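You operate a simulated robot arm through the tools that you are given. There is no shell and no other tool. Be economical: measure what you need, move in short steps, check, and stop when the job is done.

You are at the controls of a simulated robot arm. One attempt, no reset.

JOB
Find the nut that drips and tighten it till the drops stop.
Fine: open the white wheel and wait for nought before opening the cover; leave the dry nuts; shut the cover after.
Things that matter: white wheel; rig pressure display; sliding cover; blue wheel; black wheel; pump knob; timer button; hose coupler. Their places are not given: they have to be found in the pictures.

It is judged by the outcome, as a careful person would: the job done as asked, and still so three seconds after it is handed in. It fails if anything else is knocked over, pushed out of place, dropped, spilled or broken. A push-on lid holds only when it is set on centred and level and pressed home; a screw cap is set on level and turned clockwise until tight.

ROBOT AND FRAMES
A 6-joint arm with a two-finger parallel gripper, fixed in place. Base frame: the origin is at the foot of the arm, x ahead of it, y to its left, z up. Units: m, rad, N and s.
Its first joint turns from -1.152 to 1.152 rad. Payload 2.7 kg.
Tool frame: the origin (TCP) lies between the finger pads and is the grasp point; the fingertips stand 0.023 m ahead of it; z points along the fingers, y is the line along which they close. Largest opening 0.094 m; finger width 0.038, thickness 0.01; the body of the gripper, 0.054 by 0.096 m, starts 0.039 m behind the TCP.
Orientation is that of the tool frame in the base frame, as a unit quaternion [x, y, z, w]. With the fingers straight down and closing along the base's y, the tool's x points along the base's -x, its y along +y and its z along -z.

CONTROLS
- The arm moves only by the tool move_arm. Its argument "increments" is a list of rows, each a list of 2 entries, a list of its own where there are three numbers: the shift along the tool's x, y, z in units of 30 mm (1.0 is 30 mm), then the turn, a rotation vector about the tool's x, y, z in units of 4 degrees (1.0 is 4 degrees). In form: [[[tx, ty, tz], [wx, wy, wz]], ...]. A call has 1 to 10 rows; each row shifts and turns the commanded pose from where the row before left it, along the tool's axes as they then stand. "claw" is the opening in per cent of the stroke, from 0 (shut) to 100 (fully open), set as the call begins (left out, the last holds). A call with a number of a shift or a turn outside -1 to 1 is refused whole. A row lasts 0.2 s, in which the tool goes at most 0.05 m and 0.15 rad; a call with a longer step from one row to the next is refused whole, and so is a gripper value outside its range. A pose out of reach is approached as far as the arm can. The call stops where the force on the tool passes 40 N (or 10 N more than at its start, if that is more) or the arm is blocked; 0.2 s more then pass. Each finger travels about 0.045 m/s and halts on what it meets, pressing with about 24 N; the grip force reading is that of the motor and also rises with nothing between the fingers. The clock runs only during rows and for 0.2 s after the last one: add rows that do not move to give the fingers time. The reply holds the time, the measured pose of the TCP, the force on the tool along the base axes, the opening and the grip force, in the units named above and with some noise.
- Cameras (640 x 400 px; columns grow to the right, rows downward): "scene" is fixed at [0.0768, -0.435, 1.3985]; the picture's right is [0.76, -0.66, 0.00], its down [-0.42, -0.48, -0.77] and it looks along [0.51, 0.58, -0.64] (base axes); focal length 214 px, centre (320, 200). "wrist" rides on the gripper at [0.086, 0.016, -0.074] in the tool frame; the picture's right is [-0.18, 0.98, 0.00], its down [-0.58, -0.11, -0.81] and it looks along [-0.79, -0.15, 0.59] (tool axes); focal length 243 px, centre (320, 200).
- snapshot(camera): a new picture of that camera. It takes no simulated time.
- point_at(camera, pixels): for up to 12 pixels [column, row] of the newest picture of that camera ("zoom" is the newest enlarged one), the place [x, y, z] in the base frame of the surface seen there, good to about 0.002 m. It takes no simulated time.
- enlarge(camera, box): a new picture of the part [left, top, right, bottom] of that camera's present view, enlarged. It takes no simulated time.
- job_done(): hands the job in; it is judged then, once.

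Keep the steps short. Do not move on a guess: measure, check each grasp and each placing, and mend mistakes. In all there are 80 turns and 34 pictures (those below and enlarged ones count). Leave the gripper open and the arm clear of the work at the hand-in unless told otherwise, and finish with a single line.

The tools are called after ">>>" as name(argument=value, ...) on one line, values as JSON. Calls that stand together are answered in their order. move_arm: Moves the arm, as the interface text tells. Its arguments: {"type":"object","properties":{"increments":{"type":"array","items":{"type":"array"}},"claw":{"type":"number"}},"required":["increments"]} The other tools are called the same way: snapshot (camera) takes a picture; point_at (camera, pixels) gives the place of the surface under pixels of a picture; enlarge (camera, box) takes an enlarged picture of a part of a camera's view; job_done () hands the job in.

At the start:

```text
t: 0.0
eef_pos: [0.322, 0.1019, 1.2688]
orientation: [0.0, 1.0, -0.001, 0.0]
wrist_force: [0.1, 0.0, 0.8]
grip_width: 0.0939
grip_force: 0.0
```

scene: 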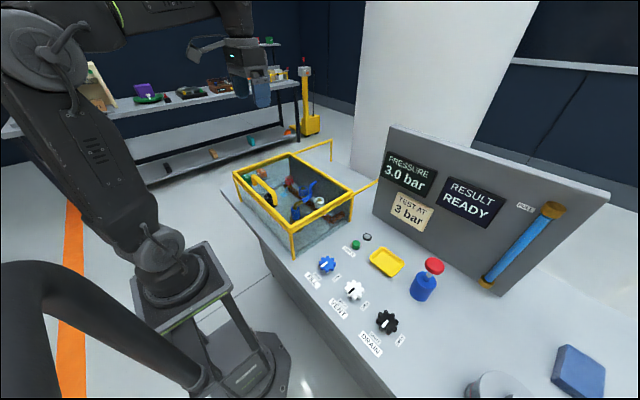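
wrist: 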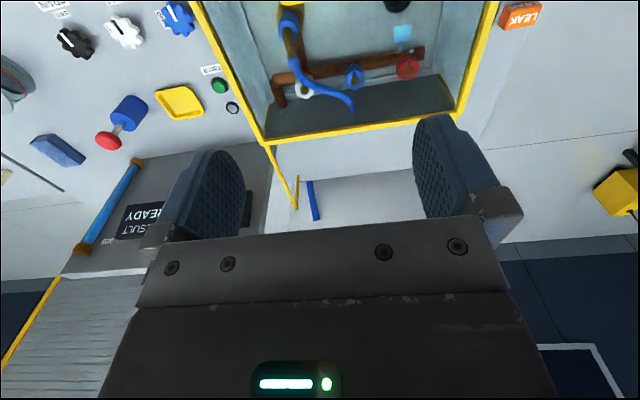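

I see a tank with a yellow frame, a panel reading 3.0 bar, and blue, white and black wheels on the bench. I'll enlarge the tank and the wheels to read them.

>>> enlarge(camera="scene", box=[220, 130, 390, 260])

>>> enlarge(camera="scene", box=[290, 225, 450, 365])

>>> enlarge(camera="wrist", box=[190, 0, 550, 150])

```text
3.08 times, centred on (305, 195) of scene
```

zoom: 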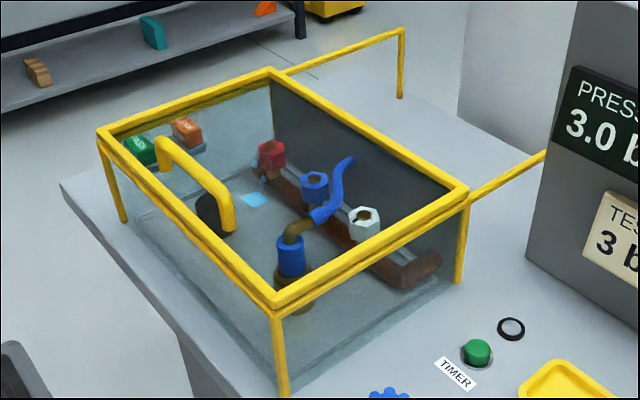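

```text
2.86 times, centred on (370, 295) of scene
```

zoom: 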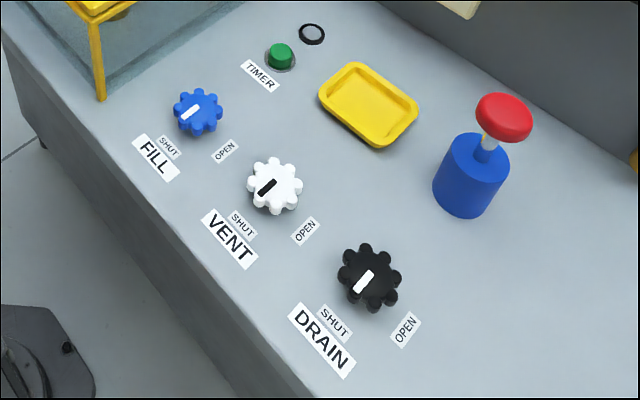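

```text
1.78 times, centred on (370, 75) of wrist
```

zoom: 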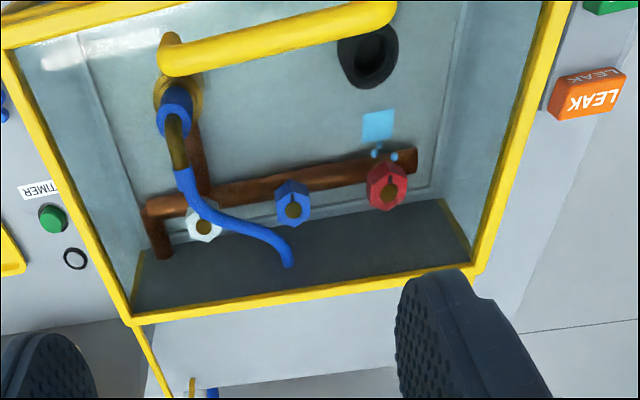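

The red nut (zoom 388,185) has blue drops beside it and a wet patch; the other two look dry. The pressure is 3.0 bar and all three wheels are shut. Next I'll measure the nuts, handle and wheels.

>>> point_at(camera="zoom", pixels=[[388, 190], [386, 165], [370, 183], [407, 186], [293, 210], [204, 228], [378, 125], [175, 62], [275, 30], [385, 12], [376, 153], [410, 155]])

>>> point_at(camera="scene", pixels=[[327, 264], [354, 290], [387, 322], [356, 244], [248, 178], [278, 195], [235, 174], [292, 230], [353, 193], [292, 155], [331, 142], [377, 181]])

>>> enlarge(camera="scene", box=[255, 160, 345, 220])

```text
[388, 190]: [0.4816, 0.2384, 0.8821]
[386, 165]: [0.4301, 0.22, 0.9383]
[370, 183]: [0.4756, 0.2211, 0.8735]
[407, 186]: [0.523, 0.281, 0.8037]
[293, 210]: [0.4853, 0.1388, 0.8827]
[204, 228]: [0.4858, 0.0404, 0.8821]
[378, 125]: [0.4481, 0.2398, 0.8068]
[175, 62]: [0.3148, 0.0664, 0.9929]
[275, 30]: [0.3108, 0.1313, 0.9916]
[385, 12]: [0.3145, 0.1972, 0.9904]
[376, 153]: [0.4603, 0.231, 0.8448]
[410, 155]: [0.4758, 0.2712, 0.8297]
```

```text
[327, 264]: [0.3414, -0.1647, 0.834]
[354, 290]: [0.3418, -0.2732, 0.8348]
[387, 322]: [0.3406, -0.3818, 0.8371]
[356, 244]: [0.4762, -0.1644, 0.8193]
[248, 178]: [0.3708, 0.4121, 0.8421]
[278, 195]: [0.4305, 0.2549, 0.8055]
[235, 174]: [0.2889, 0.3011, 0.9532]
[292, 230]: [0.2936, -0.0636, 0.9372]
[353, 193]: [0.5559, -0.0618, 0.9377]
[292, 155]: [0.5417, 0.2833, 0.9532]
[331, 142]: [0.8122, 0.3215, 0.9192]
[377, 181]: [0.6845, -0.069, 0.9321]
```

```text
6.67 times, centred on (300, 190) of scene
```

zoom: 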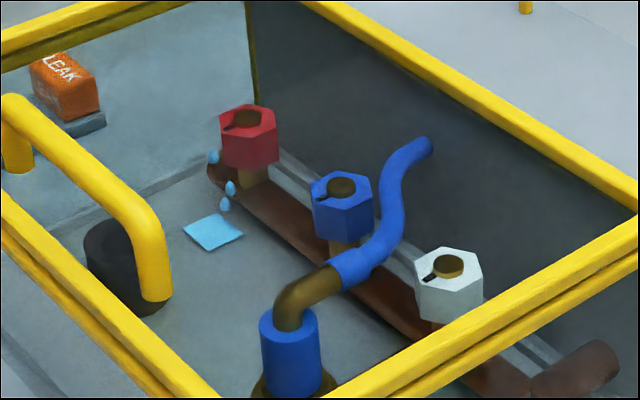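

The red nut at about (0.482, 0.239, 0.88) is the one that drips. The white wheel is at (0.342, -0.273). It points to SHUT on the -x side and OPEN lies on the -y side, so it opens counter-clockwise from above. I'll move over it first.

>>> move_arm(increments=[[[-0.067, -1, 0.5], [0, 0, 0]], [[-0.067, -1, 0.5], [0, 0, 0]], [[-0.067, -1, 0.5], [0, 0, 0]], [[-0.067, -1, 0.5], [0, 0, 0]], [[-0.067, -1, 0.5], [0, 0, 0]], [[-0.067, -1, 0.5], [0, 0, 0]], [[-0.067, -1, 0.5], [0, 0, 0]], [[-0.067, -1, 0.5], [0, 0, 0]], [[-0.067, -1, 0.5], [0, 0, 0]], [[-0.067, -1, 0.5], [0, 0, 0]]], claw=100)

>>> move_arm(increments=[[[0, -0.83, 0.8], [0, 0, 0]], [[0, -0.83, 0.8], [0, 0, 0]], [[0, -0.84, 0.8], [0, 0, 0]], [[0, 0, 0.8], [0, 0, 0]], [[0, 0, 0.8], [0, 0, 0]], [[0, 0, 0], [0, 0, 0]]])

>>> snapshot(camera="wrist")

```text
t: 2.2
eef_pos: [0.3402, -0.1976, 1.1196]
orientation: [0.0, 1.0, 0.0, 0.0]
wrist_force: [0.2, -0.3, -0.6]
grip_width: 0.094
grip_force: 0.1
```

```text
t: 3.6
eef_pos: [0.3411, -0.2727, 0.9964]
orientation: [0.0, 1.0, -0.001, 0.0]
wrist_force: [0.1, -0.2, 0.3]
grip_width: 0.094
grip_force: 0.1
```

```text
27 pictures are left
```

wrist: 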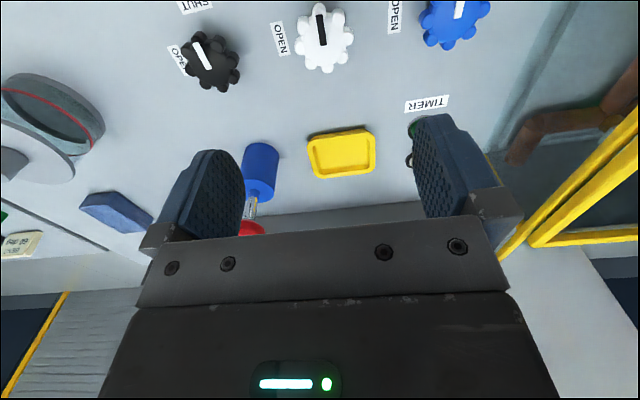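

The white wheel is at (322,38), its pointer towards the top (-x). I'll measure its edges and top.

>>> point_at(camera="wrist", pixels=[[321, 28], [335, 40], [296, 40], [350, 36], [327, 70], [313, 8], [322, 10], [323, 43], [280, 40], [394, 12], [270, 90], [345, 100]])

>>> enlarge(camera="wrist", box=[250, 0, 410, 100])

```text
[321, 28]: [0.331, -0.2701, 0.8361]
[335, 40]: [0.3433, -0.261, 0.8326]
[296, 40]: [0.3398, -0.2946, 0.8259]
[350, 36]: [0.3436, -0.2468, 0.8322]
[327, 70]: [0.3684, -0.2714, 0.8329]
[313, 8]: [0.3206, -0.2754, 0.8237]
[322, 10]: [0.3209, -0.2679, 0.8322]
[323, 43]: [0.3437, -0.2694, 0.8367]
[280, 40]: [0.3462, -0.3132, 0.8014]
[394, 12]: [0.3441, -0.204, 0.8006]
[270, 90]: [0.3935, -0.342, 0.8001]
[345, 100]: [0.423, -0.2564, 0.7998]
```

```text
4.00 times, centred on (330, 50) of wrist
```

zoom: 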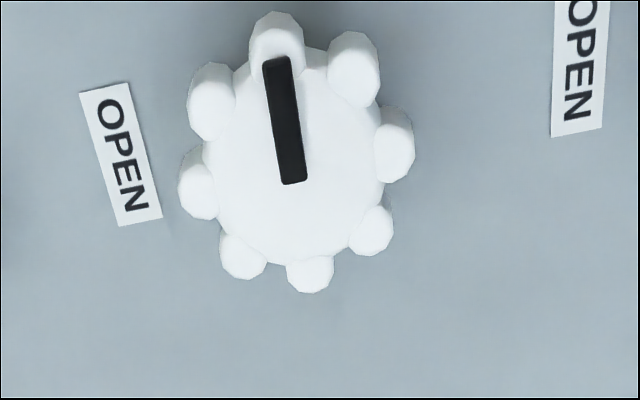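

The wheel centre is at about (0.344, -0.271), its top at 0.834 and the bench at 0.80. I'll go down with the TCP to 0.834.

>>> move_arm(increments=[[[-0.1, 0.07, 0.9], [0, 0, 0]], [[0, 0, 0.9], [0, 0, 0]], [[0, 0, 0.9], [0, 0, 0]], [[0, 0, 0.9], [0, 0, 0]], [[0, 0, 0.9], [0, 0, 0]], [[0, 0, 0.9], [0, 0, 0]], [[0, 0, 0], [0, 0, 0]]])

>>> move_arm(increments=[[[0, 0, 0], [0, 0, 0]], [[0, 0, 0], [0, 0, 0]], [[0, 0, 0], [0, 0, 0]], [[0, 0, 0], [0, 0, 0]], [[0, 0, 0], [0, 0, 0]]], claw=0)

```text
t: 5.2
eef_pos: [0.3444, -0.2719, 0.8355]
orientation: [0.0, 1.0, 0.0, 0.002]
wrist_force: [0.0, -0.8, 0.1]
grip_width: 0.0941
grip_force: 0.0
```

```text
t: 6.4
eef_pos: [0.3441, -0.2697, 0.8372]
orientation: [0.0, 1.0, 0.002, 0.0]
wrist_force: [4.6, 22.5, 4.7]
grip_width: 0.0498
grip_force: 44.7
```

I hold the wheel with a 49.8 mm opening. There is a side force because the wheel sits slightly towards +y, so I'll shift 2.5 mm and then turn counter-clockwise.

>>> move_arm(increments=[[[0, 0.08, 0], [0, 0, 0]], [[0, 0, 0], [0, 0, -0.7]], [[0, 0, 0], [0, 0, -1]], [[0, 0, 0], [0, 0, -1]], [[0, 0, 0], [0, 0, -1]], [[0, 0, 0], [0, 0, -1]]])

```text
t: 7.8
eef_pos: [0.3448, -0.2713, 0.8358]
orientation: [-0.164, 0.987, -0.001, 0.001]
wrist_force: [-12.1, -29.8, -18.8]
grip_width: 0.0498
grip_force: 44.8
```

It has turned about 19° counter-clockwise, the right way. Force is now -30 N in y, so I'll ease back 1 mm and continue.

>>> move_arm(increments=[[[0, -0.05, 0], [0, 0, 0]], [[0, 0, 0], [0, 0, -1]], [[0, 0, 0], [0, 0, -1]], [[0, 0, 0], [0, 0, -1]], [[0, 0, 0], [0, 0, -1]]])

>>> enlarge(camera="scene", box=[300, 140, 460, 320])

```text
t: 9.0
eef_pos: [0.3439, -0.2703, 0.8363]
orientation: [-0.298, 0.955, 0.001, -0.001]
wrist_force: [-19.7, -24.5, -16.1]
grip_width: 0.05
grip_force: 45.3
```

```text
2.22 times, centred on (380, 230) of scene
```

zoom: 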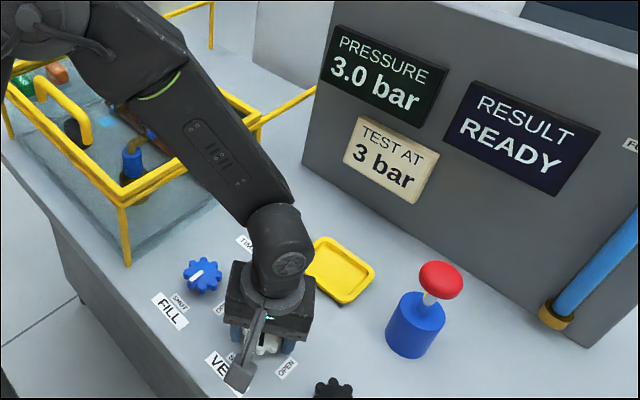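

It has turned 35°, the grip is steady at 50 mm and the display still reads 3.0. I'll continue turning.

>>> move_arm(increments=[[[0, -0.04, 0], [0, 0, -1]], [[0, 0, 0], [0, 0, -1]], [[0, 0, 0], [0, 0, -1]], [[0, 0, 0], [0, 0, -1]], [[0, 0, 0], [0, 0, -1]], [[0, 0, 0], [0, 0, -1]], [[0, 0, 0], [0, 0, -1]]])

>>> move_arm(increments=[[[0, 0, 0], [0, 0, -1]], [[0, 0, 0], [0, 0, -1]], [[0, 0, 0], [0, 0, -1]], [[0, 0, 0], [0, 0, -1]], [[0, 0, 0], [0, 0, -1]], [[0, 0, 0], [0, 0, -1]], [[0, 0, 0], [0, 0, 0]]])

>>> enlarge(camera="scene", box=[300, 140, 460, 320])

```text
t: 10.6
eef_pos: [0.3452, -0.2714, 0.8354]
orientation: [-0.521, 0.854, 0.001, -0.001]
wrist_force: [-25.5, -8.3, 0.1]
grip_width: 0.0499
grip_force: 45.2
```

```text
t: 12.2
eef_pos: [0.345, -0.2707, 0.8354]
orientation: [-0.687, 0.726, 0.001, 0.0]
wrist_force: [-20.9, -11.8, -0.5]
grip_width: 0.0497
grip_force: 44.5
```

```text
2.22 times, centred on (380, 230) of scene
```

zoom: 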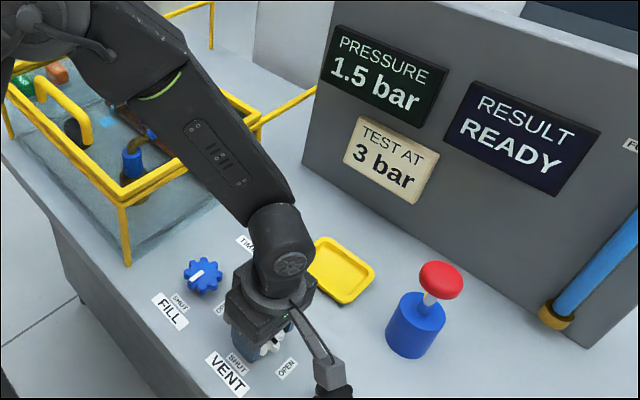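

Pressure is falling (1.5 bar) and the wheel is at about 87°, which is OPEN. I'll release it and rise straight up.

>>> move_arm(increments=[[[0, 0, 0], [0, 0, 0]], [[0, 0, 0], [0, 0, 0]], [[0, 0, 0], [0, 0, 0]], [[0, 0, 0], [0, 0, 0]]], claw=90)

>>> move_arm(increments=[[[0, 0, -1], [0, 0, 0]], [[0, 0, -1], [0, 0, 0]], [[0, 0, -1], [0, 0, 0]], [[0, 0, -1], [0, 0, 0]], [[0, 0, -1], [0, 0, 0]], [[0, 0, -1], [0, 0, 0]], [[0, 0, -1], [0, 0, 0]], [[0, 0, -1], [0, 0, 0]], [[0, 0, 0], [0, 0, 0]]])

>>> enlarge(camera="scene", box=[220, 130, 460, 330])

```text
t: 13.2
eef_pos: [0.3453, -0.2717, 0.8358]
orientation: [-0.687, 0.727, 0.0, 0.0]
wrist_force: [0.2, 0.6, -0.4]
grip_width: 0.0844
grip_force: 0.1
```

```text
t: 15.2
eef_pos: [0.3456, -0.2706, 1.0765]
orientation: [-0.687, 0.726, 0.001, 0.001]
wrist_force: [-0.3, 0.5, 0.1]
grip_width: 0.0846
grip_force: 0.1
```

```text
2.00 times, centred on (340, 230) of scene
```

zoom: 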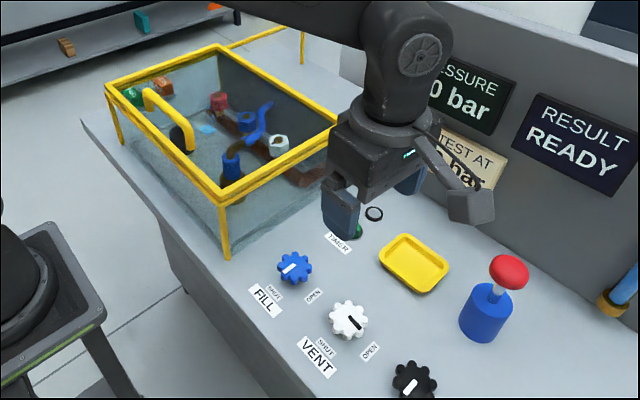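

The wheel now points to OPEN. The display is half hidden by the arm, so I'll check it once I'm clear. I'm moving above the cover handle (0.313, 0.13), squaring the tool to 90° so the fingers close along x.

>>> move_arm(increments=[[[0, 0, -0.5], [0, 0, -0.8]], [[-1, 0.1, 0], [0, 0, 0]], [[-1, 0.1, 0], [0, 0, 0]], [[-1, 0.1, 0], [0, 0, 0]], [[-1, 0.1, 0], [0, 0, 0]], [[-1, 0.1, 0], [0, 0, 0]], [[-1, 0.1, 0], [0, 0, 0]], [[-1, 0.1, 0], [0, 0, 0]], [[-1, 0.1, 0], [0, 0, 0]], [[-1, 0.1, 0], [0, 0, 0]]])

>>> move_arm(increments=[[[-1, 0.1, 0], [0, 0, 0]], [[-1, 0.05, 0], [0, 0, 0]], [[-1, 0.05, 0], [0, 0, 0]], [[-1, 0, 0], [0, 0, 0]], [[-0.3, 0, 0], [0, 0, 0]], [[0, 0, 0], [0, 0, 0]]])

>>> snapshot(camera="scene")

>>> snapshot(camera="wrist")

```text
t: 17.4
eef_pos: [0.3199, -0.0011, 1.0907]
orientation: [-0.707, 0.707, -0.001, 0.0]
wrist_force: [-0.4, -0.3, -0.1]
grip_width: 0.0848
grip_force: 0.0
```

```text
t: 18.8
eef_pos: [0.3131, 0.1271, 1.0912]
orientation: [0.708, -0.707, 0.0, 0.0]
wrist_force: [1.2, 0.7, 0.5]
grip_width: 0.0846
grip_force: 0.0
```

```text
22 pictures are left
```

scene: 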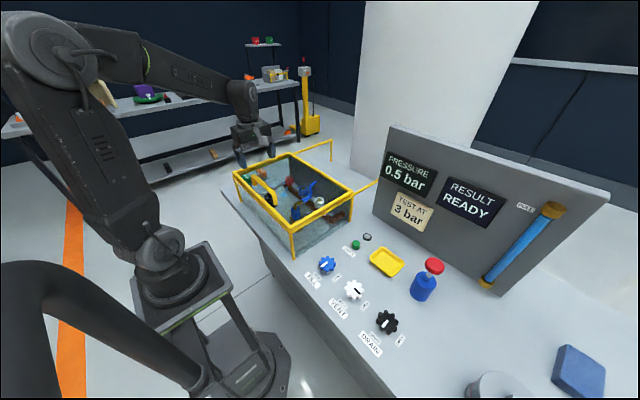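

```text
21 pictures are left
```

wrist: 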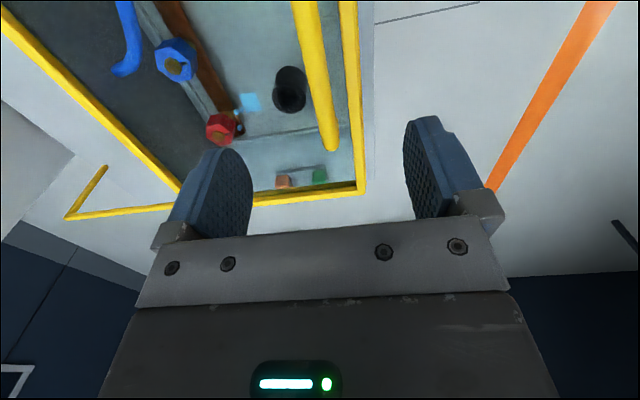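

The display reads 0.5 bar, so the cover stays shut for now. I'll hold still, and meanwhile measure the rims.

>>> move_arm(increments=[[[0, 0, 0], [0, 0, 0]], [[0, 0, 0], [0, 0, 0]], [[0, 0, 0], [0, 0, 0]], [[0, 0, 0], [0, 0, 0]], [[0, 0, 0], [0, 0, 0]], [[0, 0, 0], [0, 0, 0]], [[0, 0, 0], [0, 0, 0]], [[0, 0, 0], [0, 0, 0]], [[0, 0, 0], [0, 0, 0]], [[0, 0, 0], [0, 0, 0]]])

>>> point_at(camera="wrist", pixels=[[320, 60], [333, 145], [352, 90], [320, 190], [320, 182], [357, 188], [130, 142], [100, 213], [222, 130], [208, 130], [300, 10], [347, 30]])

>>> enlarge(camera="scene", box=[225, 120, 445, 260])

```text
t: 21.0
eef_pos: [0.3138, 0.1275, 1.0905]
orientation: [-0.707, 0.707, 0.0, 0.0]
wrist_force: [0.1, 0.5, -0.1]
grip_width: 0.0846
grip_force: 0.1
```

```text
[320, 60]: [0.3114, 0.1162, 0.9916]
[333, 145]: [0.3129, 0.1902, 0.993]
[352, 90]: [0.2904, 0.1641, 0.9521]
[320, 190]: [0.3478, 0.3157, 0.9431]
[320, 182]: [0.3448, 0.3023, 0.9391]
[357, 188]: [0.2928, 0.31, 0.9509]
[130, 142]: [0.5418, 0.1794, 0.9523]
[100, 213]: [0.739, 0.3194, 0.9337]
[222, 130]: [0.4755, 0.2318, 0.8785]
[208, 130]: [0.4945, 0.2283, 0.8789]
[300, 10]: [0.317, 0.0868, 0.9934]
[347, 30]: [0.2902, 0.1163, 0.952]
```

```text
2.86 times, centred on (335, 190) of scene
```

zoom: 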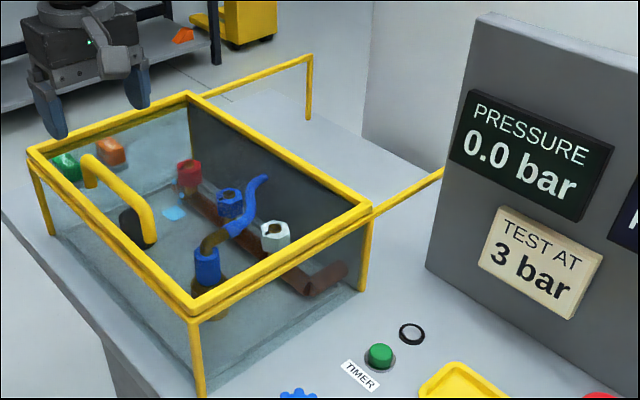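

The display now reads 0.0 bar, so the cover may be opened. I'll lower onto the handle bar (x 0.313, top 0.993) and grip it.

>>> move_arm(increments=[[[0, 0, 0.9], [0, 0, 0]], [[0, 0, 0.9], [0, 0, 0]], [[0, 0, 0.9], [0, 0, 0]], [[0, 0, 0.75], [0, 0, 0]], [[0, 0, 0], [0, 0, 0]]])

>>> move_arm(increments=[[[0, 0, 0], [0, 0, 0]], [[0, 0, 0], [0, 0, 0]], [[0, 0, 0], [0, 0, 0]], [[0, 0, 0], [0, 0, 0]], [[0, 0, 0], [0, 0, 0]], [[0, 0, 0], [0, 0, 0]]], claw=0)

```text
t: 22.2
eef_pos: [0.3123, 0.1277, 0.9865]
orientation: [-0.707, 0.707, 0.0, 0.0]
wrist_force: [-0.6, -0.1, 0.9]
grip_width: 0.0844
grip_force: 0.1
```

```text
t: 23.6
eef_pos: [0.3154, 0.1287, 0.9878]
orientation: [0.707, -0.707, 0.002, -0.001]
wrist_force: [20.6, -1.8, -5.2]
grip_width: 0.0158
grip_force: 44.8
```

I'm gripping the bar (15.8 mm). Next I slide the cover along +x.

>>> move_arm(increments=[[[0, -0.3, 0], [0, 0, 0]], [[0, -0.6, 0], [0, 0, 0]], [[0, -0.6, 0], [0, 0, 0]], [[0, -0.6, 0], [0, 0, 0]], [[0, -0.6, 0], [0, 0, 0]], [[0, 0, 0], [0, 0, 0]]])

```text
t: 25.0
eef_pos: [0.3926, 0.1278, 0.9864]
orientation: [0.707, -0.707, 0.0, 0.001]
wrist_force: [-2.5, 2.0, 0.7]
grip_width: 0.0158
grip_force: 45.6
```

It slides freely (x 0.393). I'll continue towards the far end.

>>> move_arm(increments=[[[0, -0.7, 0], [0, 0, 0]], [[0, -0.7, 0], [0, 0, 0]], [[0, -0.7, 0], [0, 0, 0]], [[0, -0.7, 0], [0, 0, 0]], [[0, -0.7, 0], [0, 0, 0]], [[0, -0.7, 0], [0, 0, 0]], [[0, -0.5, 0], [0, 0, 0]], [[0, -0.5, 0], [0, 0, 0]], [[0, 0, 0], [0, 0, 0]]])

>>> snapshot(camera="scene")

```text
t: 27.0
eef_pos: [0.5499, 0.1278, 0.9873]
orientation: [-0.707, 0.708, -0.001, 0.001]
wrist_force: [-0.6, 7.5, -3.0]
grip_width: 0.0154
grip_force: 45.6
```

```text
19 pictures are left
```

scene: 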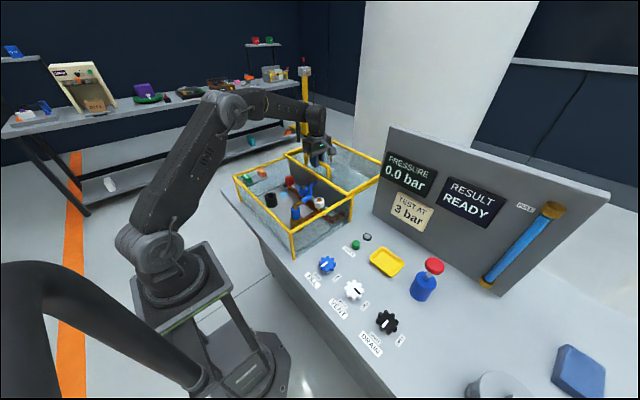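

The near edge of the cover is at about x 0.527. I'll slide it a little further to leave more room.

>>> move_arm(increments=[[[0, -0.4, 0], [0, 0, 0]], [[0, -0.4, 0], [0, 0, 0]], [[0, -0.3, 0], [0, 0, 0]], [[0, 0, 0], [0, 0, 0]]])

```text
t: 28.0
eef_pos: [0.5844, 0.127, 0.9874]
orientation: [-0.707, 0.707, -0.001, 0.0]
wrist_force: [-1.0, 2.4, -5.3]
grip_width: 0.0155
grip_force: 44.9
```

Handle is now at x 0.584, so the cover edge is at about 0.56, past the tank. I'll release it and rise.

>>> move_arm(increments=[[[0, 0, 0], [0, 0, 0]], [[0, 0, 0], [0, 0, 0]], [[0, 0, 0], [0, 0, 0]], [[0, 0, 0], [0, 0, 0]], [[0, 0, 0], [0, 0, 0]]], claw=60)

>>> move_arm(increments=[[[0, 0, -0.8], [0, 0, 0]], [[0, 0, -0.8], [0, 0, 0]], [[0, 0, -0.8], [0, 0, 0]], [[0, 1, 0], [0, 0, 0]], [[0, 1, 0], [0, 0, 0]], [[0, 1, 0], [0, 0, 0]], [[0, 0.4, 0], [0, 0, 0]], [[0, 0, 0], [0, 0, 0]]])

>>> snapshot(camera="wrist")

```text
t: 29.2
eef_pos: [0.5841, 0.1284, 0.988]
orientation: [0.707, -0.707, 0.0, 0.0]
wrist_force: [0.5, 0.6, 0.5]
grip_width: 0.0565
grip_force: 0.1
```

```text
t: 31.0
eef_pos: [0.4804, 0.1281, 1.0605]
orientation: [0.707, -0.707, 0.0, -0.001]
wrist_force: [0.4, -0.1, -0.3]
grip_width: 0.0562
grip_force: 0.2
```

```text
18 pictures are left
```

wrist: 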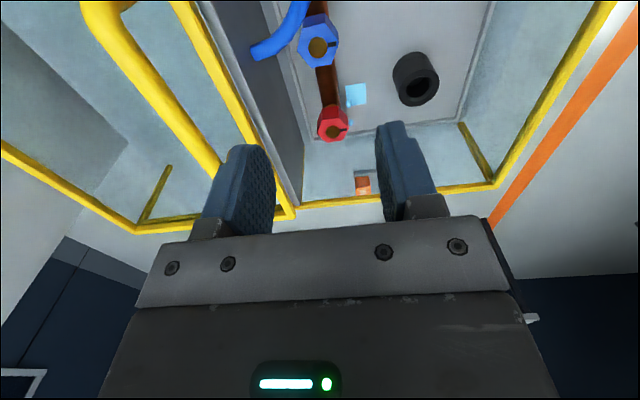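

The nut is in plain view at (333,124). I'll enlarge it and measure.

>>> enlarge(camera="wrist", box=[290, 0, 390, 150])

>>> point_at(camera="wrist", pixels=[[333, 130], [320, 116], [343, 112], [321, 134], [346, 125], [333, 140], [318, 47], [240, 90], [200, 80], [295, 212], [340, 206], [345, 137]])

```text
2.67 times, centred on (340, 75) of wrist
```

zoom: 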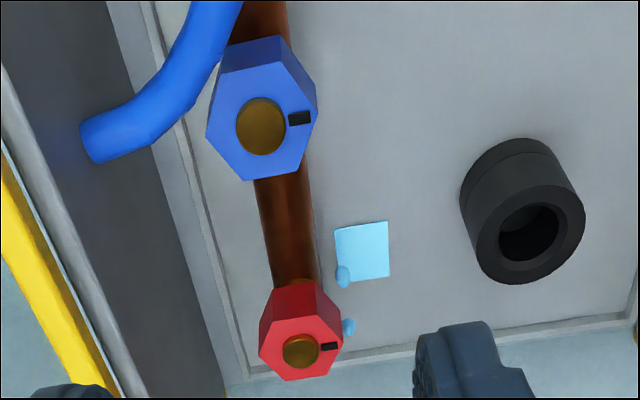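

```text
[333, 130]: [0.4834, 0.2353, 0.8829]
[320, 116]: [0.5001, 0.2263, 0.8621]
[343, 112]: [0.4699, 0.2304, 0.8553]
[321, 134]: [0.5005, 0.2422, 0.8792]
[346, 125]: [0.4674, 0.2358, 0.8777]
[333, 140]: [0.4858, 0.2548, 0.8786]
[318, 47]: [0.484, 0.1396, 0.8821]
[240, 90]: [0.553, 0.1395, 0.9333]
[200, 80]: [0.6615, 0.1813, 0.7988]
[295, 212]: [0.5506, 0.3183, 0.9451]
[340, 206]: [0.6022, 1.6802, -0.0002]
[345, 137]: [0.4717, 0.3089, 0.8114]
```

>>> point_at(camera="zoom", pixels=[[262, 355], [272, 323], [320, 319], [340, 347], [326, 373], [288, 377], [300, 350], [330, 346], [300, 322], [281, 338], [281, 366], [318, 335]])

```text
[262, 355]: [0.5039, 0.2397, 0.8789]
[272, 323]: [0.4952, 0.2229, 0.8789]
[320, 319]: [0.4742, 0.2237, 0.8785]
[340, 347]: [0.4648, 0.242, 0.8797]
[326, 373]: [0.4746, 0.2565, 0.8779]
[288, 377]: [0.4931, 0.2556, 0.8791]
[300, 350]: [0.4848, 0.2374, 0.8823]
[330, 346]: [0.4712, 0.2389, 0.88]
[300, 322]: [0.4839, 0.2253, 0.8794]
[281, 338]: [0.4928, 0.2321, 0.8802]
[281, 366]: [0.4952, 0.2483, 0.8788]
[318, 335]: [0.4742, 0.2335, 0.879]
```

The nut centre is about (0.484, 0.240), with corners at 0°/60° and flats about 35 mm apart. The jaws should close at 30° to x. I'll check clearances to the walls and the blue hose.

>>> point_at(camera="zoom", pixels=[[95, 140], [180, 100], [225, 20], [30, 100], [100, 280], [80, 250], [210, 370], [5, 150], [20, 180], [60, 300], [240, 370]])

>>> point_at(camera="wrist", pixels=[[270, 130], [278, 150], [285, 170], [292, 195], [260, 120], [300, 190], [340, 202], [340, 198], [360, 200], [370, 192], [470, 188], [280, 214]])

```text
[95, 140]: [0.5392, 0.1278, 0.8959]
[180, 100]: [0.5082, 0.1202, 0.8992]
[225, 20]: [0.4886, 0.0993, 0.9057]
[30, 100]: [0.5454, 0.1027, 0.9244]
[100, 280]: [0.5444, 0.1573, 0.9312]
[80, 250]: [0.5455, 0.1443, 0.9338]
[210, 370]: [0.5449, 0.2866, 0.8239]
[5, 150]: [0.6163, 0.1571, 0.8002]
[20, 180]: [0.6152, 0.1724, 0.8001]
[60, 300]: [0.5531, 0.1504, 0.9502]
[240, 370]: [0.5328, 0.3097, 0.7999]
```

```text
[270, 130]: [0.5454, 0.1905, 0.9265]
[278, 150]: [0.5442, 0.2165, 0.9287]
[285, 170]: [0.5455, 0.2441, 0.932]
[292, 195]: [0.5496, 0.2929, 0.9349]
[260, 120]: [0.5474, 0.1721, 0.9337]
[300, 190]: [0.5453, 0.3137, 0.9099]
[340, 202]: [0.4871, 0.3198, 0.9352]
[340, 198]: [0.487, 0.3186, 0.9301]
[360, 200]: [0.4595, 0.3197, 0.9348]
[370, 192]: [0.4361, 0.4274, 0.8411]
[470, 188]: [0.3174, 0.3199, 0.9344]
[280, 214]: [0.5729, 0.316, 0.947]
```

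The inner walls are at x 0.545 and y about 0.31, so the gripper fits with at least 6 mm to spare. I'll move over the nut, turn 30°, and stop above for a check.

>>> move_arm(increments=[[[-0.95, -0.13, 0], [0, 0, 0]], [[-0.95, 0, 0], [0, 0, -1]], [[-0.95, 0, 0], [0, 0, -0.5]], [[0, 0, 0], [0, 0, -1]], [[0, 0, 0], [0, 0, -1]], [[0, 0, 0], [0, 0, -1]], [[0, 0, 0], [0, 0, -1]], [[0, 0, 0], [0, 0, -1]], [[0, 0, 0], [0, 0, -1]], [[0, 0, 0], [0, 0, 0]]], claw=65)

```text
t: 33.2
eef_pos: [0.4821, 0.2121, 1.0593]
orientation: [0.866, -0.499, 0.0, 0.0]
wrist_force: [-0.7, 0.6, -0.1]
grip_width: 0.0611
grip_force: 0.1
```

>>> move_arm(increments=[[[-0.77, -0.53, 0], [0, 0, 0]], [[0, 0, 0.9], [0, 0, 0]], [[0, 0, 0.9], [0, 0, 0]], [[0, 0, 0.9], [0, 0, 0]], [[0, 0, 0], [0, 0, 0]]])

>>> snapshot(camera="wrist")

>>> enlarge(camera="scene", box=[225, 120, 385, 240])

```text
t: 34.4
eef_pos: [0.4841, 0.2417, 0.9774]
orientation: [0.866, -0.5, 0.0, 0.001]
wrist_force: [-0.1, -0.2, -0.6]
grip_width: 0.0612
grip_force: 0.0
```

```text
16 pictures are left
```

wrist: 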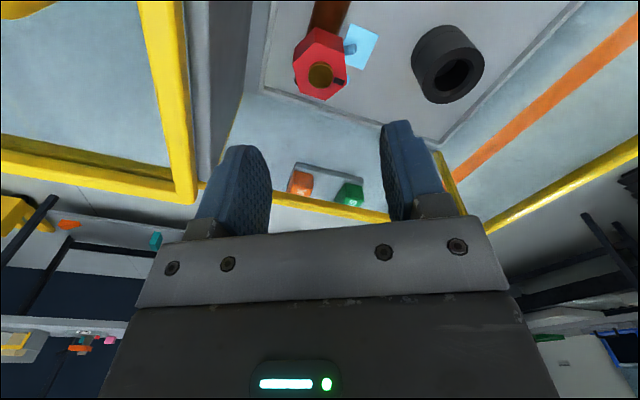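

```text
3.33 times, centred on (305, 180) of scene
```

zoom: 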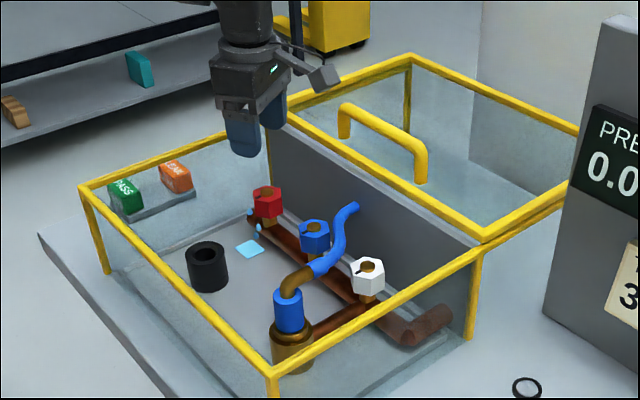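

I'll remeasure the nut from closer up.

>>> point_at(camera="wrist", pixels=[[311, 76], [331, 76], [320, 64], [320, 87], [296, 92], [297, 66], [321, 53], [344, 66], [342, 90], [320, 100], [340, 80]])

```text
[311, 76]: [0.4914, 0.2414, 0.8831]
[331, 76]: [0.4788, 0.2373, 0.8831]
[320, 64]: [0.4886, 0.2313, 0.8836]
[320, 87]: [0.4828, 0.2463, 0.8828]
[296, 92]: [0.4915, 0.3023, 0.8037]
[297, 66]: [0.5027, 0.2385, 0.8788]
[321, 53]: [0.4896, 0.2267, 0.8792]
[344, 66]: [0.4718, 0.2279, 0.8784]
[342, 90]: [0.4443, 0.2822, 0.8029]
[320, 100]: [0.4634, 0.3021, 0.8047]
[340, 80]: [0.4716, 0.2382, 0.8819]
```

The stem centre is at about (0.485, 0.2395). I'll correct by 2 mm and lower to TCP 0.884.

>>> move_arm(increments=[[[0.075, 0.02, 0.7], [0, 0, 0]], [[0, 0, 0.7], [0, 0, 0]], [[0, 0, 0.6], [0, 0, 0]], [[0, 0, 0.6], [0, 0, 0]], [[0, 0, 0.5], [0, 0, 0]], [[0, 0, 0], [0, 0, 0]]])

>>> move_arm(increments=[[[0, 0, 0], [0, 0, 0]], [[0, 0, 0], [0, 0, 0]], [[0, 0, 0], [0, 0, 0]], [[0, 0, 0], [0, 0, 0]]], claw=0)

```text
t: 35.8
eef_pos: [0.4839, 0.2394, 0.8864]
orientation: [0.866, -0.5, 0.0, 0.0]
wrist_force: [0.5, 0.1, 0.1]
grip_width: 0.0611
grip_force: 0.1
```

```text
t: 36.8
eef_pos: [0.4859, 0.2382, 0.8855]
orientation: [0.866, -0.5, 0.0, 0.0]
wrist_force: [2.3, 1.1, -1.6]
grip_width: 0.0407
grip_force: 45.2
```

It gripped at 40.7 mm, a little wider than I estimated. I'll turn 16° clockwise and watch whether the width holds.

>>> move_arm(increments=[[[0, 0, 0], [0, 0, 1]], [[0, 0, 0], [0, 0, 1]], [[0, 0, 0], [0, 0, 1]], [[0, 0, 0], [0, 0, 1]], [[0, 0, 0], [0, 0, 0]]])

>>> enlarge(camera="scene", box=[265, 150, 345, 210])

```text
t: 38.0
eef_pos: [0.4853, 0.2397, 0.8864]
orientation: [0.787, -0.617, 0.0, 0.0]
wrist_force: [-13.5, -1.0, 14.1]
grip_width: 0.0403
grip_force: 44.9
```

```text
6.67 times, centred on (305, 180) of scene
```

zoom: 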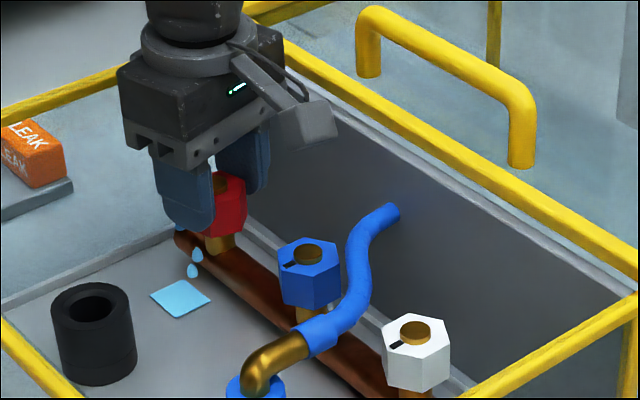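

The jaws hold the red nut steadily at 40 mm, and drops are still there. I'll keep turning clockwise.

>>> move_arm(increments=[[[0, 0, 0], [0, 0, 1]], [[0, 0, 0], [0, 0, 1]], [[0, 0, 0], [0, 0, 1]], [[0, 0, 0], [0, 0, 1]], [[0, 0, 0], [0, 0, 1]], [[0, 0, 0], [0, 0, 1]], [[0, 0, 0], [0, 0, 0]]])

>>> enlarge(camera="scene", box=[265, 150, 345, 210])

```text
t: 39.6
eef_pos: [0.4859, 0.2394, 0.8865]
orientation: [-0.642, 0.766, -0.001, 0.001]
wrist_force: [-13.3, 1.4, 18.8]
grip_width: 0.0407
grip_force: 45.0
```

```text
6.67 times, centred on (305, 180) of scene
```

zoom: 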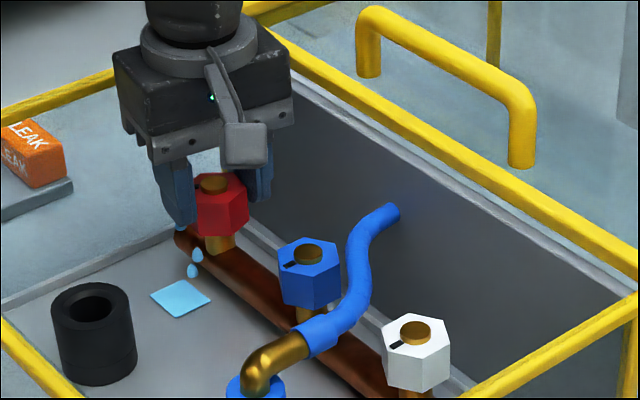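

I'll look closer to see whether the nut's mark has turned with the jaws.

>>> enlarge(camera="scene", box=[280, 162, 304, 184])

```text
16.00 times, centred on (292, 173) of scene
```

zoom: 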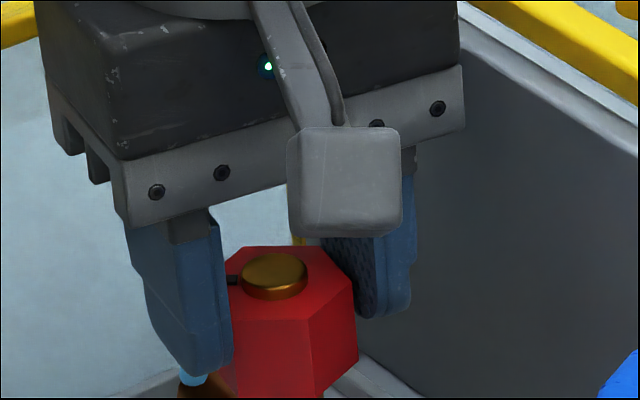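

The mark has turned about 40°, so the nut follows the jaws. I'll go on, since the gripper stays clear of the walls.

>>> move_arm(increments=[[[0, 0, 0], [0, 0, 1]], [[0, 0, 0], [0, 0, 1]], [[0, 0, 0], [0, 0, 1]], [[0, 0, 0], [0, 0, 1]], [[0, 0, 0], [0, 0, 1]], [[0, 0, 0], [0, 0, 0]]])

>>> enlarge(camera="scene", box=[265, 150, 345, 210])

```text
t: 41.0
eef_pos: [0.4848, 0.2389, 0.8869]
orientation: [-0.5, 0.866, 0.0, 0.0]
wrist_force: [-16.8, -5.3, 20.0]
grip_width: 0.0406
grip_force: 44.7
```

```text
6.67 times, centred on (305, 180) of scene
```

zoom: 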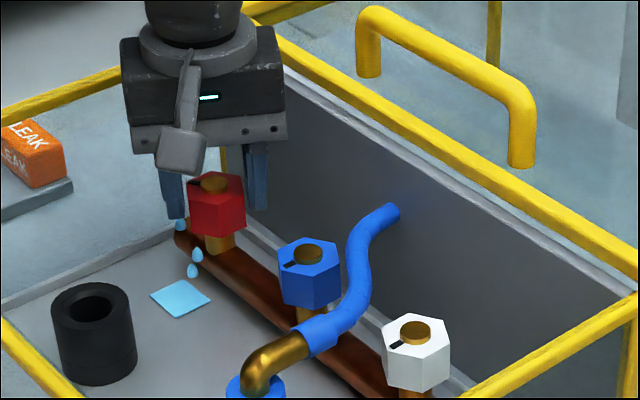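

It has turned 60°, tracks well, and still drips. I'll go on to 120°.

>>> move_arm(increments=[[[0, 0, 0], [0, 0, 1]], [[0, 0, 0], [0, 0, 1]], [[0, 0, 0], [0, 0, 1]], [[0, 0, 0], [0, 0, 1]], [[0, 0, 0], [0, 0, 1]], [[0, 0, 0], [0, 0, 1]], [[0, 0, 0], [0, 0, 1]], [[0, 0, 0], [0, 0, 0]]])

>>> move_arm(increments=[[[0, 0, 0], [0, 0, 1]], [[0, 0, 0], [0, 0, 1]], [[0, 0, 0], [0, 0, 1]], [[0, 0, 0], [0, 0, 1]], [[0, 0, 0], [0, 0, 1]], [[0, 0, 0], [0, 0, 1]], [[0, 0, 0], [0, 0, 1]], [[0, 0, 0], [0, 0, 1]], [[0, 0, 0], [0, 0, 0]]])

>>> enlarge(camera="scene", box=[265, 150, 345, 210])

```text
t: 42.8
eef_pos: [0.4837, 0.2391, 0.8877]
orientation: [-0.275, 0.961, 0.0, -0.001]
wrist_force: [-23.4, 5.8, 24.9]
grip_width: 0.0405
grip_force: 45.1
```

```text
t: 44.8
eef_pos: [0.4844, 0.2404, 0.8854]
orientation: [0.001, 1.0, 0.0, 0.0]
wrist_force: [-8.5, 17.3, -4.6]
grip_width: 0.038
grip_force: 44.6
```

```text
6.67 times, centred on (305, 180) of scene
```

zoom: 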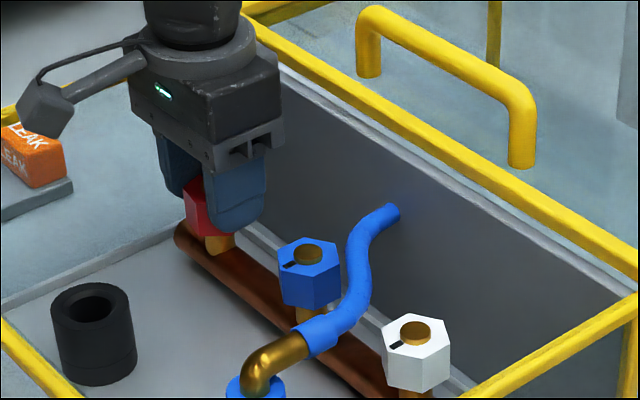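

The drops and the wet patch are gone. The opening changed to 38 mm as the nut came up tight. I'll release and rise straight up.

>>> move_arm(increments=[[[0, 0, 0], [0, 0, 0]], [[0, 0, 0], [0, 0, 0]], [[0, 0, 0], [0, 0, 0]], [[0, 0, 0], [0, 0, 0]]], claw=65)

>>> move_arm(increments=[[[0, 0, -0.7], [0, 0, 0]], [[0, 0, -0.9], [0, 0, 0]], [[0, 0, -0.9], [0, 0, 0]], [[0, 0, -0.9], [0, 0, 0]], [[0, 0, -0.9], [0, 0, 0]], [[0, 0, -0.9], [0, 0, 0]], [[0, 0, -0.8], [0, 0, 0]], [[0, 0, 0], [0, 0, 0]]])

>>> enlarge(camera="scene", box=[225, 130, 385, 230])

```text
t: 45.8
eef_pos: [0.4851, 0.2393, 0.8872]
orientation: [0.001, 1.0, 0.0, 0.0]
wrist_force: [0.7, 0.3, 0.2]
grip_width: 0.0611
grip_force: 0.1
```

```text
t: 47.6
eef_pos: [0.4851, 0.2395, 1.0643]
orientation: [0.0, 1.0, 0.001, 0.0]
wrist_force: [0.3, -0.2, -0.4]
grip_width: 0.0611
grip_force: 0.1
```

```text
4.00 times, centred on (305, 180) of scene
```

zoom: 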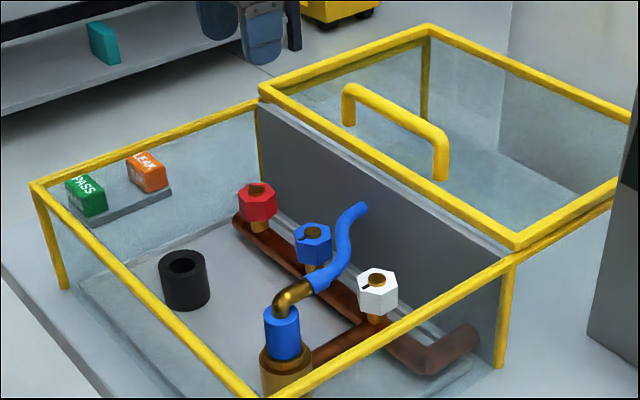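

The nut is dry. Now I go back to the handle (x 0.584, y 0.128), turning so the jaws close along x.

>>> move_arm(increments=[[[-0.825, -0.93, 0], [0, 0, 0]], [[-0.825, -0.93, 0], [0, 0, 0]], [[-0.825, -0.93, 0], [0, 0, 0]], [[-0.825, -0.93, 0], [0, 0, 0]], [[0, 0, 0], [0, 0, -1]], [[0, 0, 0], [0, 0, -1]], [[0, 0, 0], [0, 0, -1]], [[0, 0, 0], [0, 0, -1]], [[0, 0, 0], [0, 0, -1]], [[0, 0, 0], [0, 0, -1]]])

>>> move_arm(increments=[[[0, 0, 0], [0, 0, -1]], [[0, 0, 0], [0, 0, -1]], [[0, 0, 0], [0, 0, -1]], [[0, 0, 0], [0, 0, -1]], [[0, 0, 0], [0, 0, -1]], [[0, 0, 0], [0, 0, -1]], [[0, 0, 0], [0, 0, -1]], [[0, 0, 0], [0, 0, -1]], [[0, 0, 0], [0, 0, -1]], [[0, 0, 0], [0, 0, -1]]])

>>> move_arm(increments=[[[0, 0, 0], [0, 0, -1]], [[0, 0, 0], [0, 0, -1]], [[0, 0, 0], [0, 0, -1]], [[0, 0, 0], [0, 0, -1]], [[0, 0, 0], [0, 0, -1]], [[0, 0, 0], [0, 0, -1]], [[0, 0, 0], [0, 0, -0.5]], [[0, 0, 0], [0, 0, 0]]])

>>> snapshot(camera="wrist")

```text
t: 49.8
eef_pos: [0.5849, 0.1278, 1.0639]
orientation: [-0.209, 0.978, 0.0, 0.001]
wrist_force: [-0.3, 0.2, -0.3]
grip_width: 0.0611
grip_force: 0.0
```

```text
t: 52.0
eef_pos: [0.5858, 0.1272, 1.066]
orientation: [-0.531, 0.848, 0.0, 0.0]
wrist_force: [0.4, -0.3, -0.4]
grip_width: 0.0611
grip_force: 0.1
```

```text
t: 53.8
eef_pos: [0.5855, 0.1271, 1.0658]
orientation: [-0.707, 0.708, 0.0, 0.0]
wrist_force: [0.5, -0.4, 1.0]
grip_width: 0.0615
grip_force: 0.1
```

```text
8 pictures are left
```

wrist: 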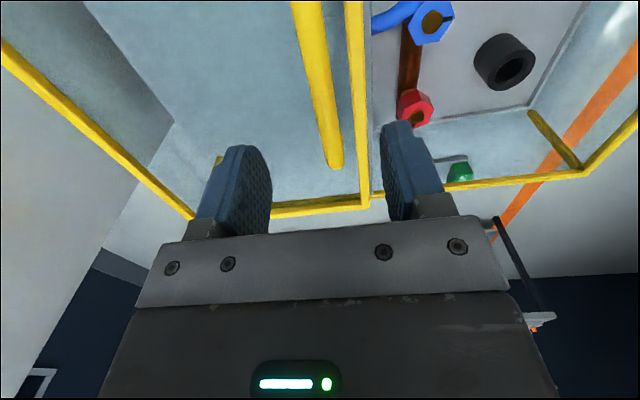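

The handle sits between the fingers as expected. I'll lower and grip it.

>>> move_arm(increments=[[[0, 0.05, 0.7], [0, 0, 0]], [[0, 0, 0.7], [0, 0, 0]], [[0, 0, 0.7], [0, 0, 0]], [[0, 0, 0.5], [0, 0, 0]], [[0, 0, 0], [0, 0, 0]]])

>>> move_arm(increments=[[[0, 0, 0], [0, 0, 0]], [[0, 0, 0], [0, 0, 0]], [[0, 0, 0], [0, 0, 0]], [[0, 0, 0], [0, 0, 0]], [[0, 0, 0], [0, 0, 0]]], claw=0)

>>> move_arm(increments=[[[0, 0.6, 0], [0, 0, 0]], [[0, 0.7, 0], [0, 0, 0]], [[0, 0.7, 0], [0, 0, 0]], [[0, 0.7, 0], [0, 0, 0]], [[0, 0.7, 0], [0, 0, 0]], [[0, 0.7, 0], [0, 0, 0]], [[0, 0.7, 0], [0, 0, 0]], [[0, 0, 0], [0, 0, 0]]])

```text
t: 55.0
eef_pos: [0.5823, 0.1265, 0.9881]
orientation: [-0.707, 0.707, 0.0, 0.001]
wrist_force: [0.3, 0.2, 1.1]
grip_width: 0.0613
grip_force: 0.0
```

```text
t: 56.2
eef_pos: [0.5844, 0.1275, 0.9897]
orientation: [0.707, -0.707, 0.0, 0.0]
wrist_force: [0.7, -0.3, -1.1]
grip_width: 0.016
grip_force: 45.1
```

```text
t: 58.0
eef_pos: [0.4411, 0.1282, 0.9889]
orientation: [-0.707, 0.707, -0.002, 0.002]
wrist_force: [1.8, 0.6, 21.7]
grip_width: 0.0155
grip_force: 44.7
```

The cover is following (x 0.441). I'll go on to the closed place at about x 0.313.

>>> move_arm(increments=[[[0, 0.7, 0], [0, 0, 0]], [[0, 0.7, 0], [0, 0, 0]], [[0, 0.7, 0], [0, 0, 0]], [[0, 0.7, 0], [0, 0, 0]], [[0, 0.7, 0], [0, 0, 0]], [[0, 0.4, 0], [0, 0, 0]], [[0, 0.2, 0], [0, 0, 0]], [[0, 0.2, 0], [0, 0, 0]], [[0, 0, 0], [0, 0, 0]]])

```text
t: 60.0
eef_pos: [0.3146, 0.1276, 0.9874]
orientation: [-0.707, 0.707, -0.004, 0.006]
wrist_force: [11.7, -1.9, -9.7]
grip_width: 0.0155
grip_force: 44.9
stopped in row 9: the force on the tool passed its limit (the readings are from after the stop); the commanded pose is now the measured one
```

The cover met its end stop at x 0.3146, which matches the start. I'll release, rise clear and check.

>>> move_arm(increments=[[[0, 0, 0], [0, 0, 0]], [[0, 0, 0], [0, 0, 0]], [[0, 0, 0], [0, 0, 0]], [[0, 0, 0], [0, 0, 0]], [[0, 0, 0], [0, 0, 0]]], claw=80)

>>> move_arm(increments=[[[0, 0, -0.7], [0, 0, 0]], [[0, 0, -1], [0, 0, 0]], [[0, 0, -1], [0, 0, 0]], [[0, 0, -1], [0, 0, 0]], [[0, 0, -1], [0, 0, 0]], [[0, 0, -1], [0, 0, 0]], [[0, 0, -1], [0, 0, 0]], [[0, 0, -0.8], [0, 0, 0]], [[0, 0, 0], [0, 0, 0]]])

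>>> snapshot(camera="scene")

>>> enlarge(camera="scene", box=[220, 130, 390, 260])

>>> point_at(camera="scene", pixels=[[292, 155], [353, 193], [292, 230], [235, 174]])

```text
t: 61.2
eef_pos: [0.315, 0.1285, 0.9881]
orientation: [0.707, -0.707, 0.005, -0.004]
wrist_force: [0.2, 0.1, -0.9]
grip_width: 0.0754
grip_force: 0.1
```

```text
t: 63.2
eef_pos: [0.3119, 0.1303, 1.2133]
orientation: [0.708, -0.706, 0.003, -0.004]
wrist_force: [0.2, 0.1, -0.3]
grip_width: 0.0752
grip_force: 0.0
```

```text
7 pictures are left
```

scene: 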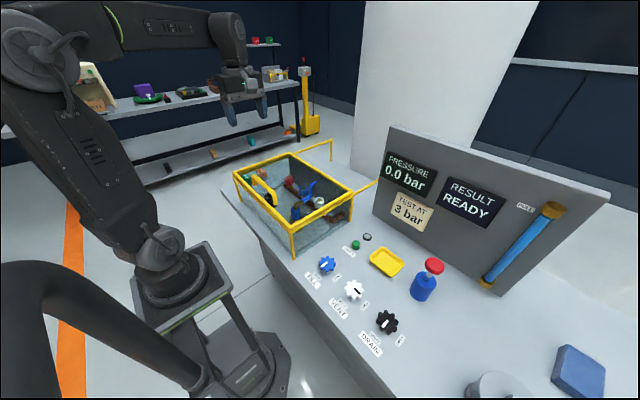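

```text
3.08 times, centred on (305, 195) of scene
```

zoom: 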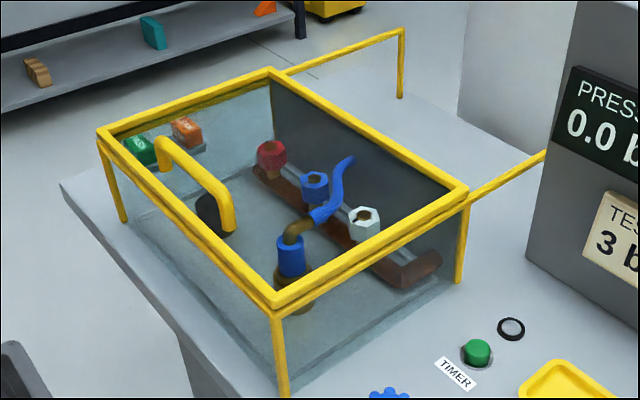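

```text
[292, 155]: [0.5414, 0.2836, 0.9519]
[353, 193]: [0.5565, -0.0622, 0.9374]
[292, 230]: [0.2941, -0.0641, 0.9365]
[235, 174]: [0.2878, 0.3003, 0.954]
```

The cover is shut exactly where it started, there are no drops, the pressure is 0.0 bar and the arm is clear with the gripper open. I'm handing in.

>>> job_done()

```text
The job is handed in.
```

The red nut was the one dripping; I vented the rig to 0.0 bar, tightened that nut until the drops stopped, left the two dry nuts alone and shut the cover, with the white wheel still open.
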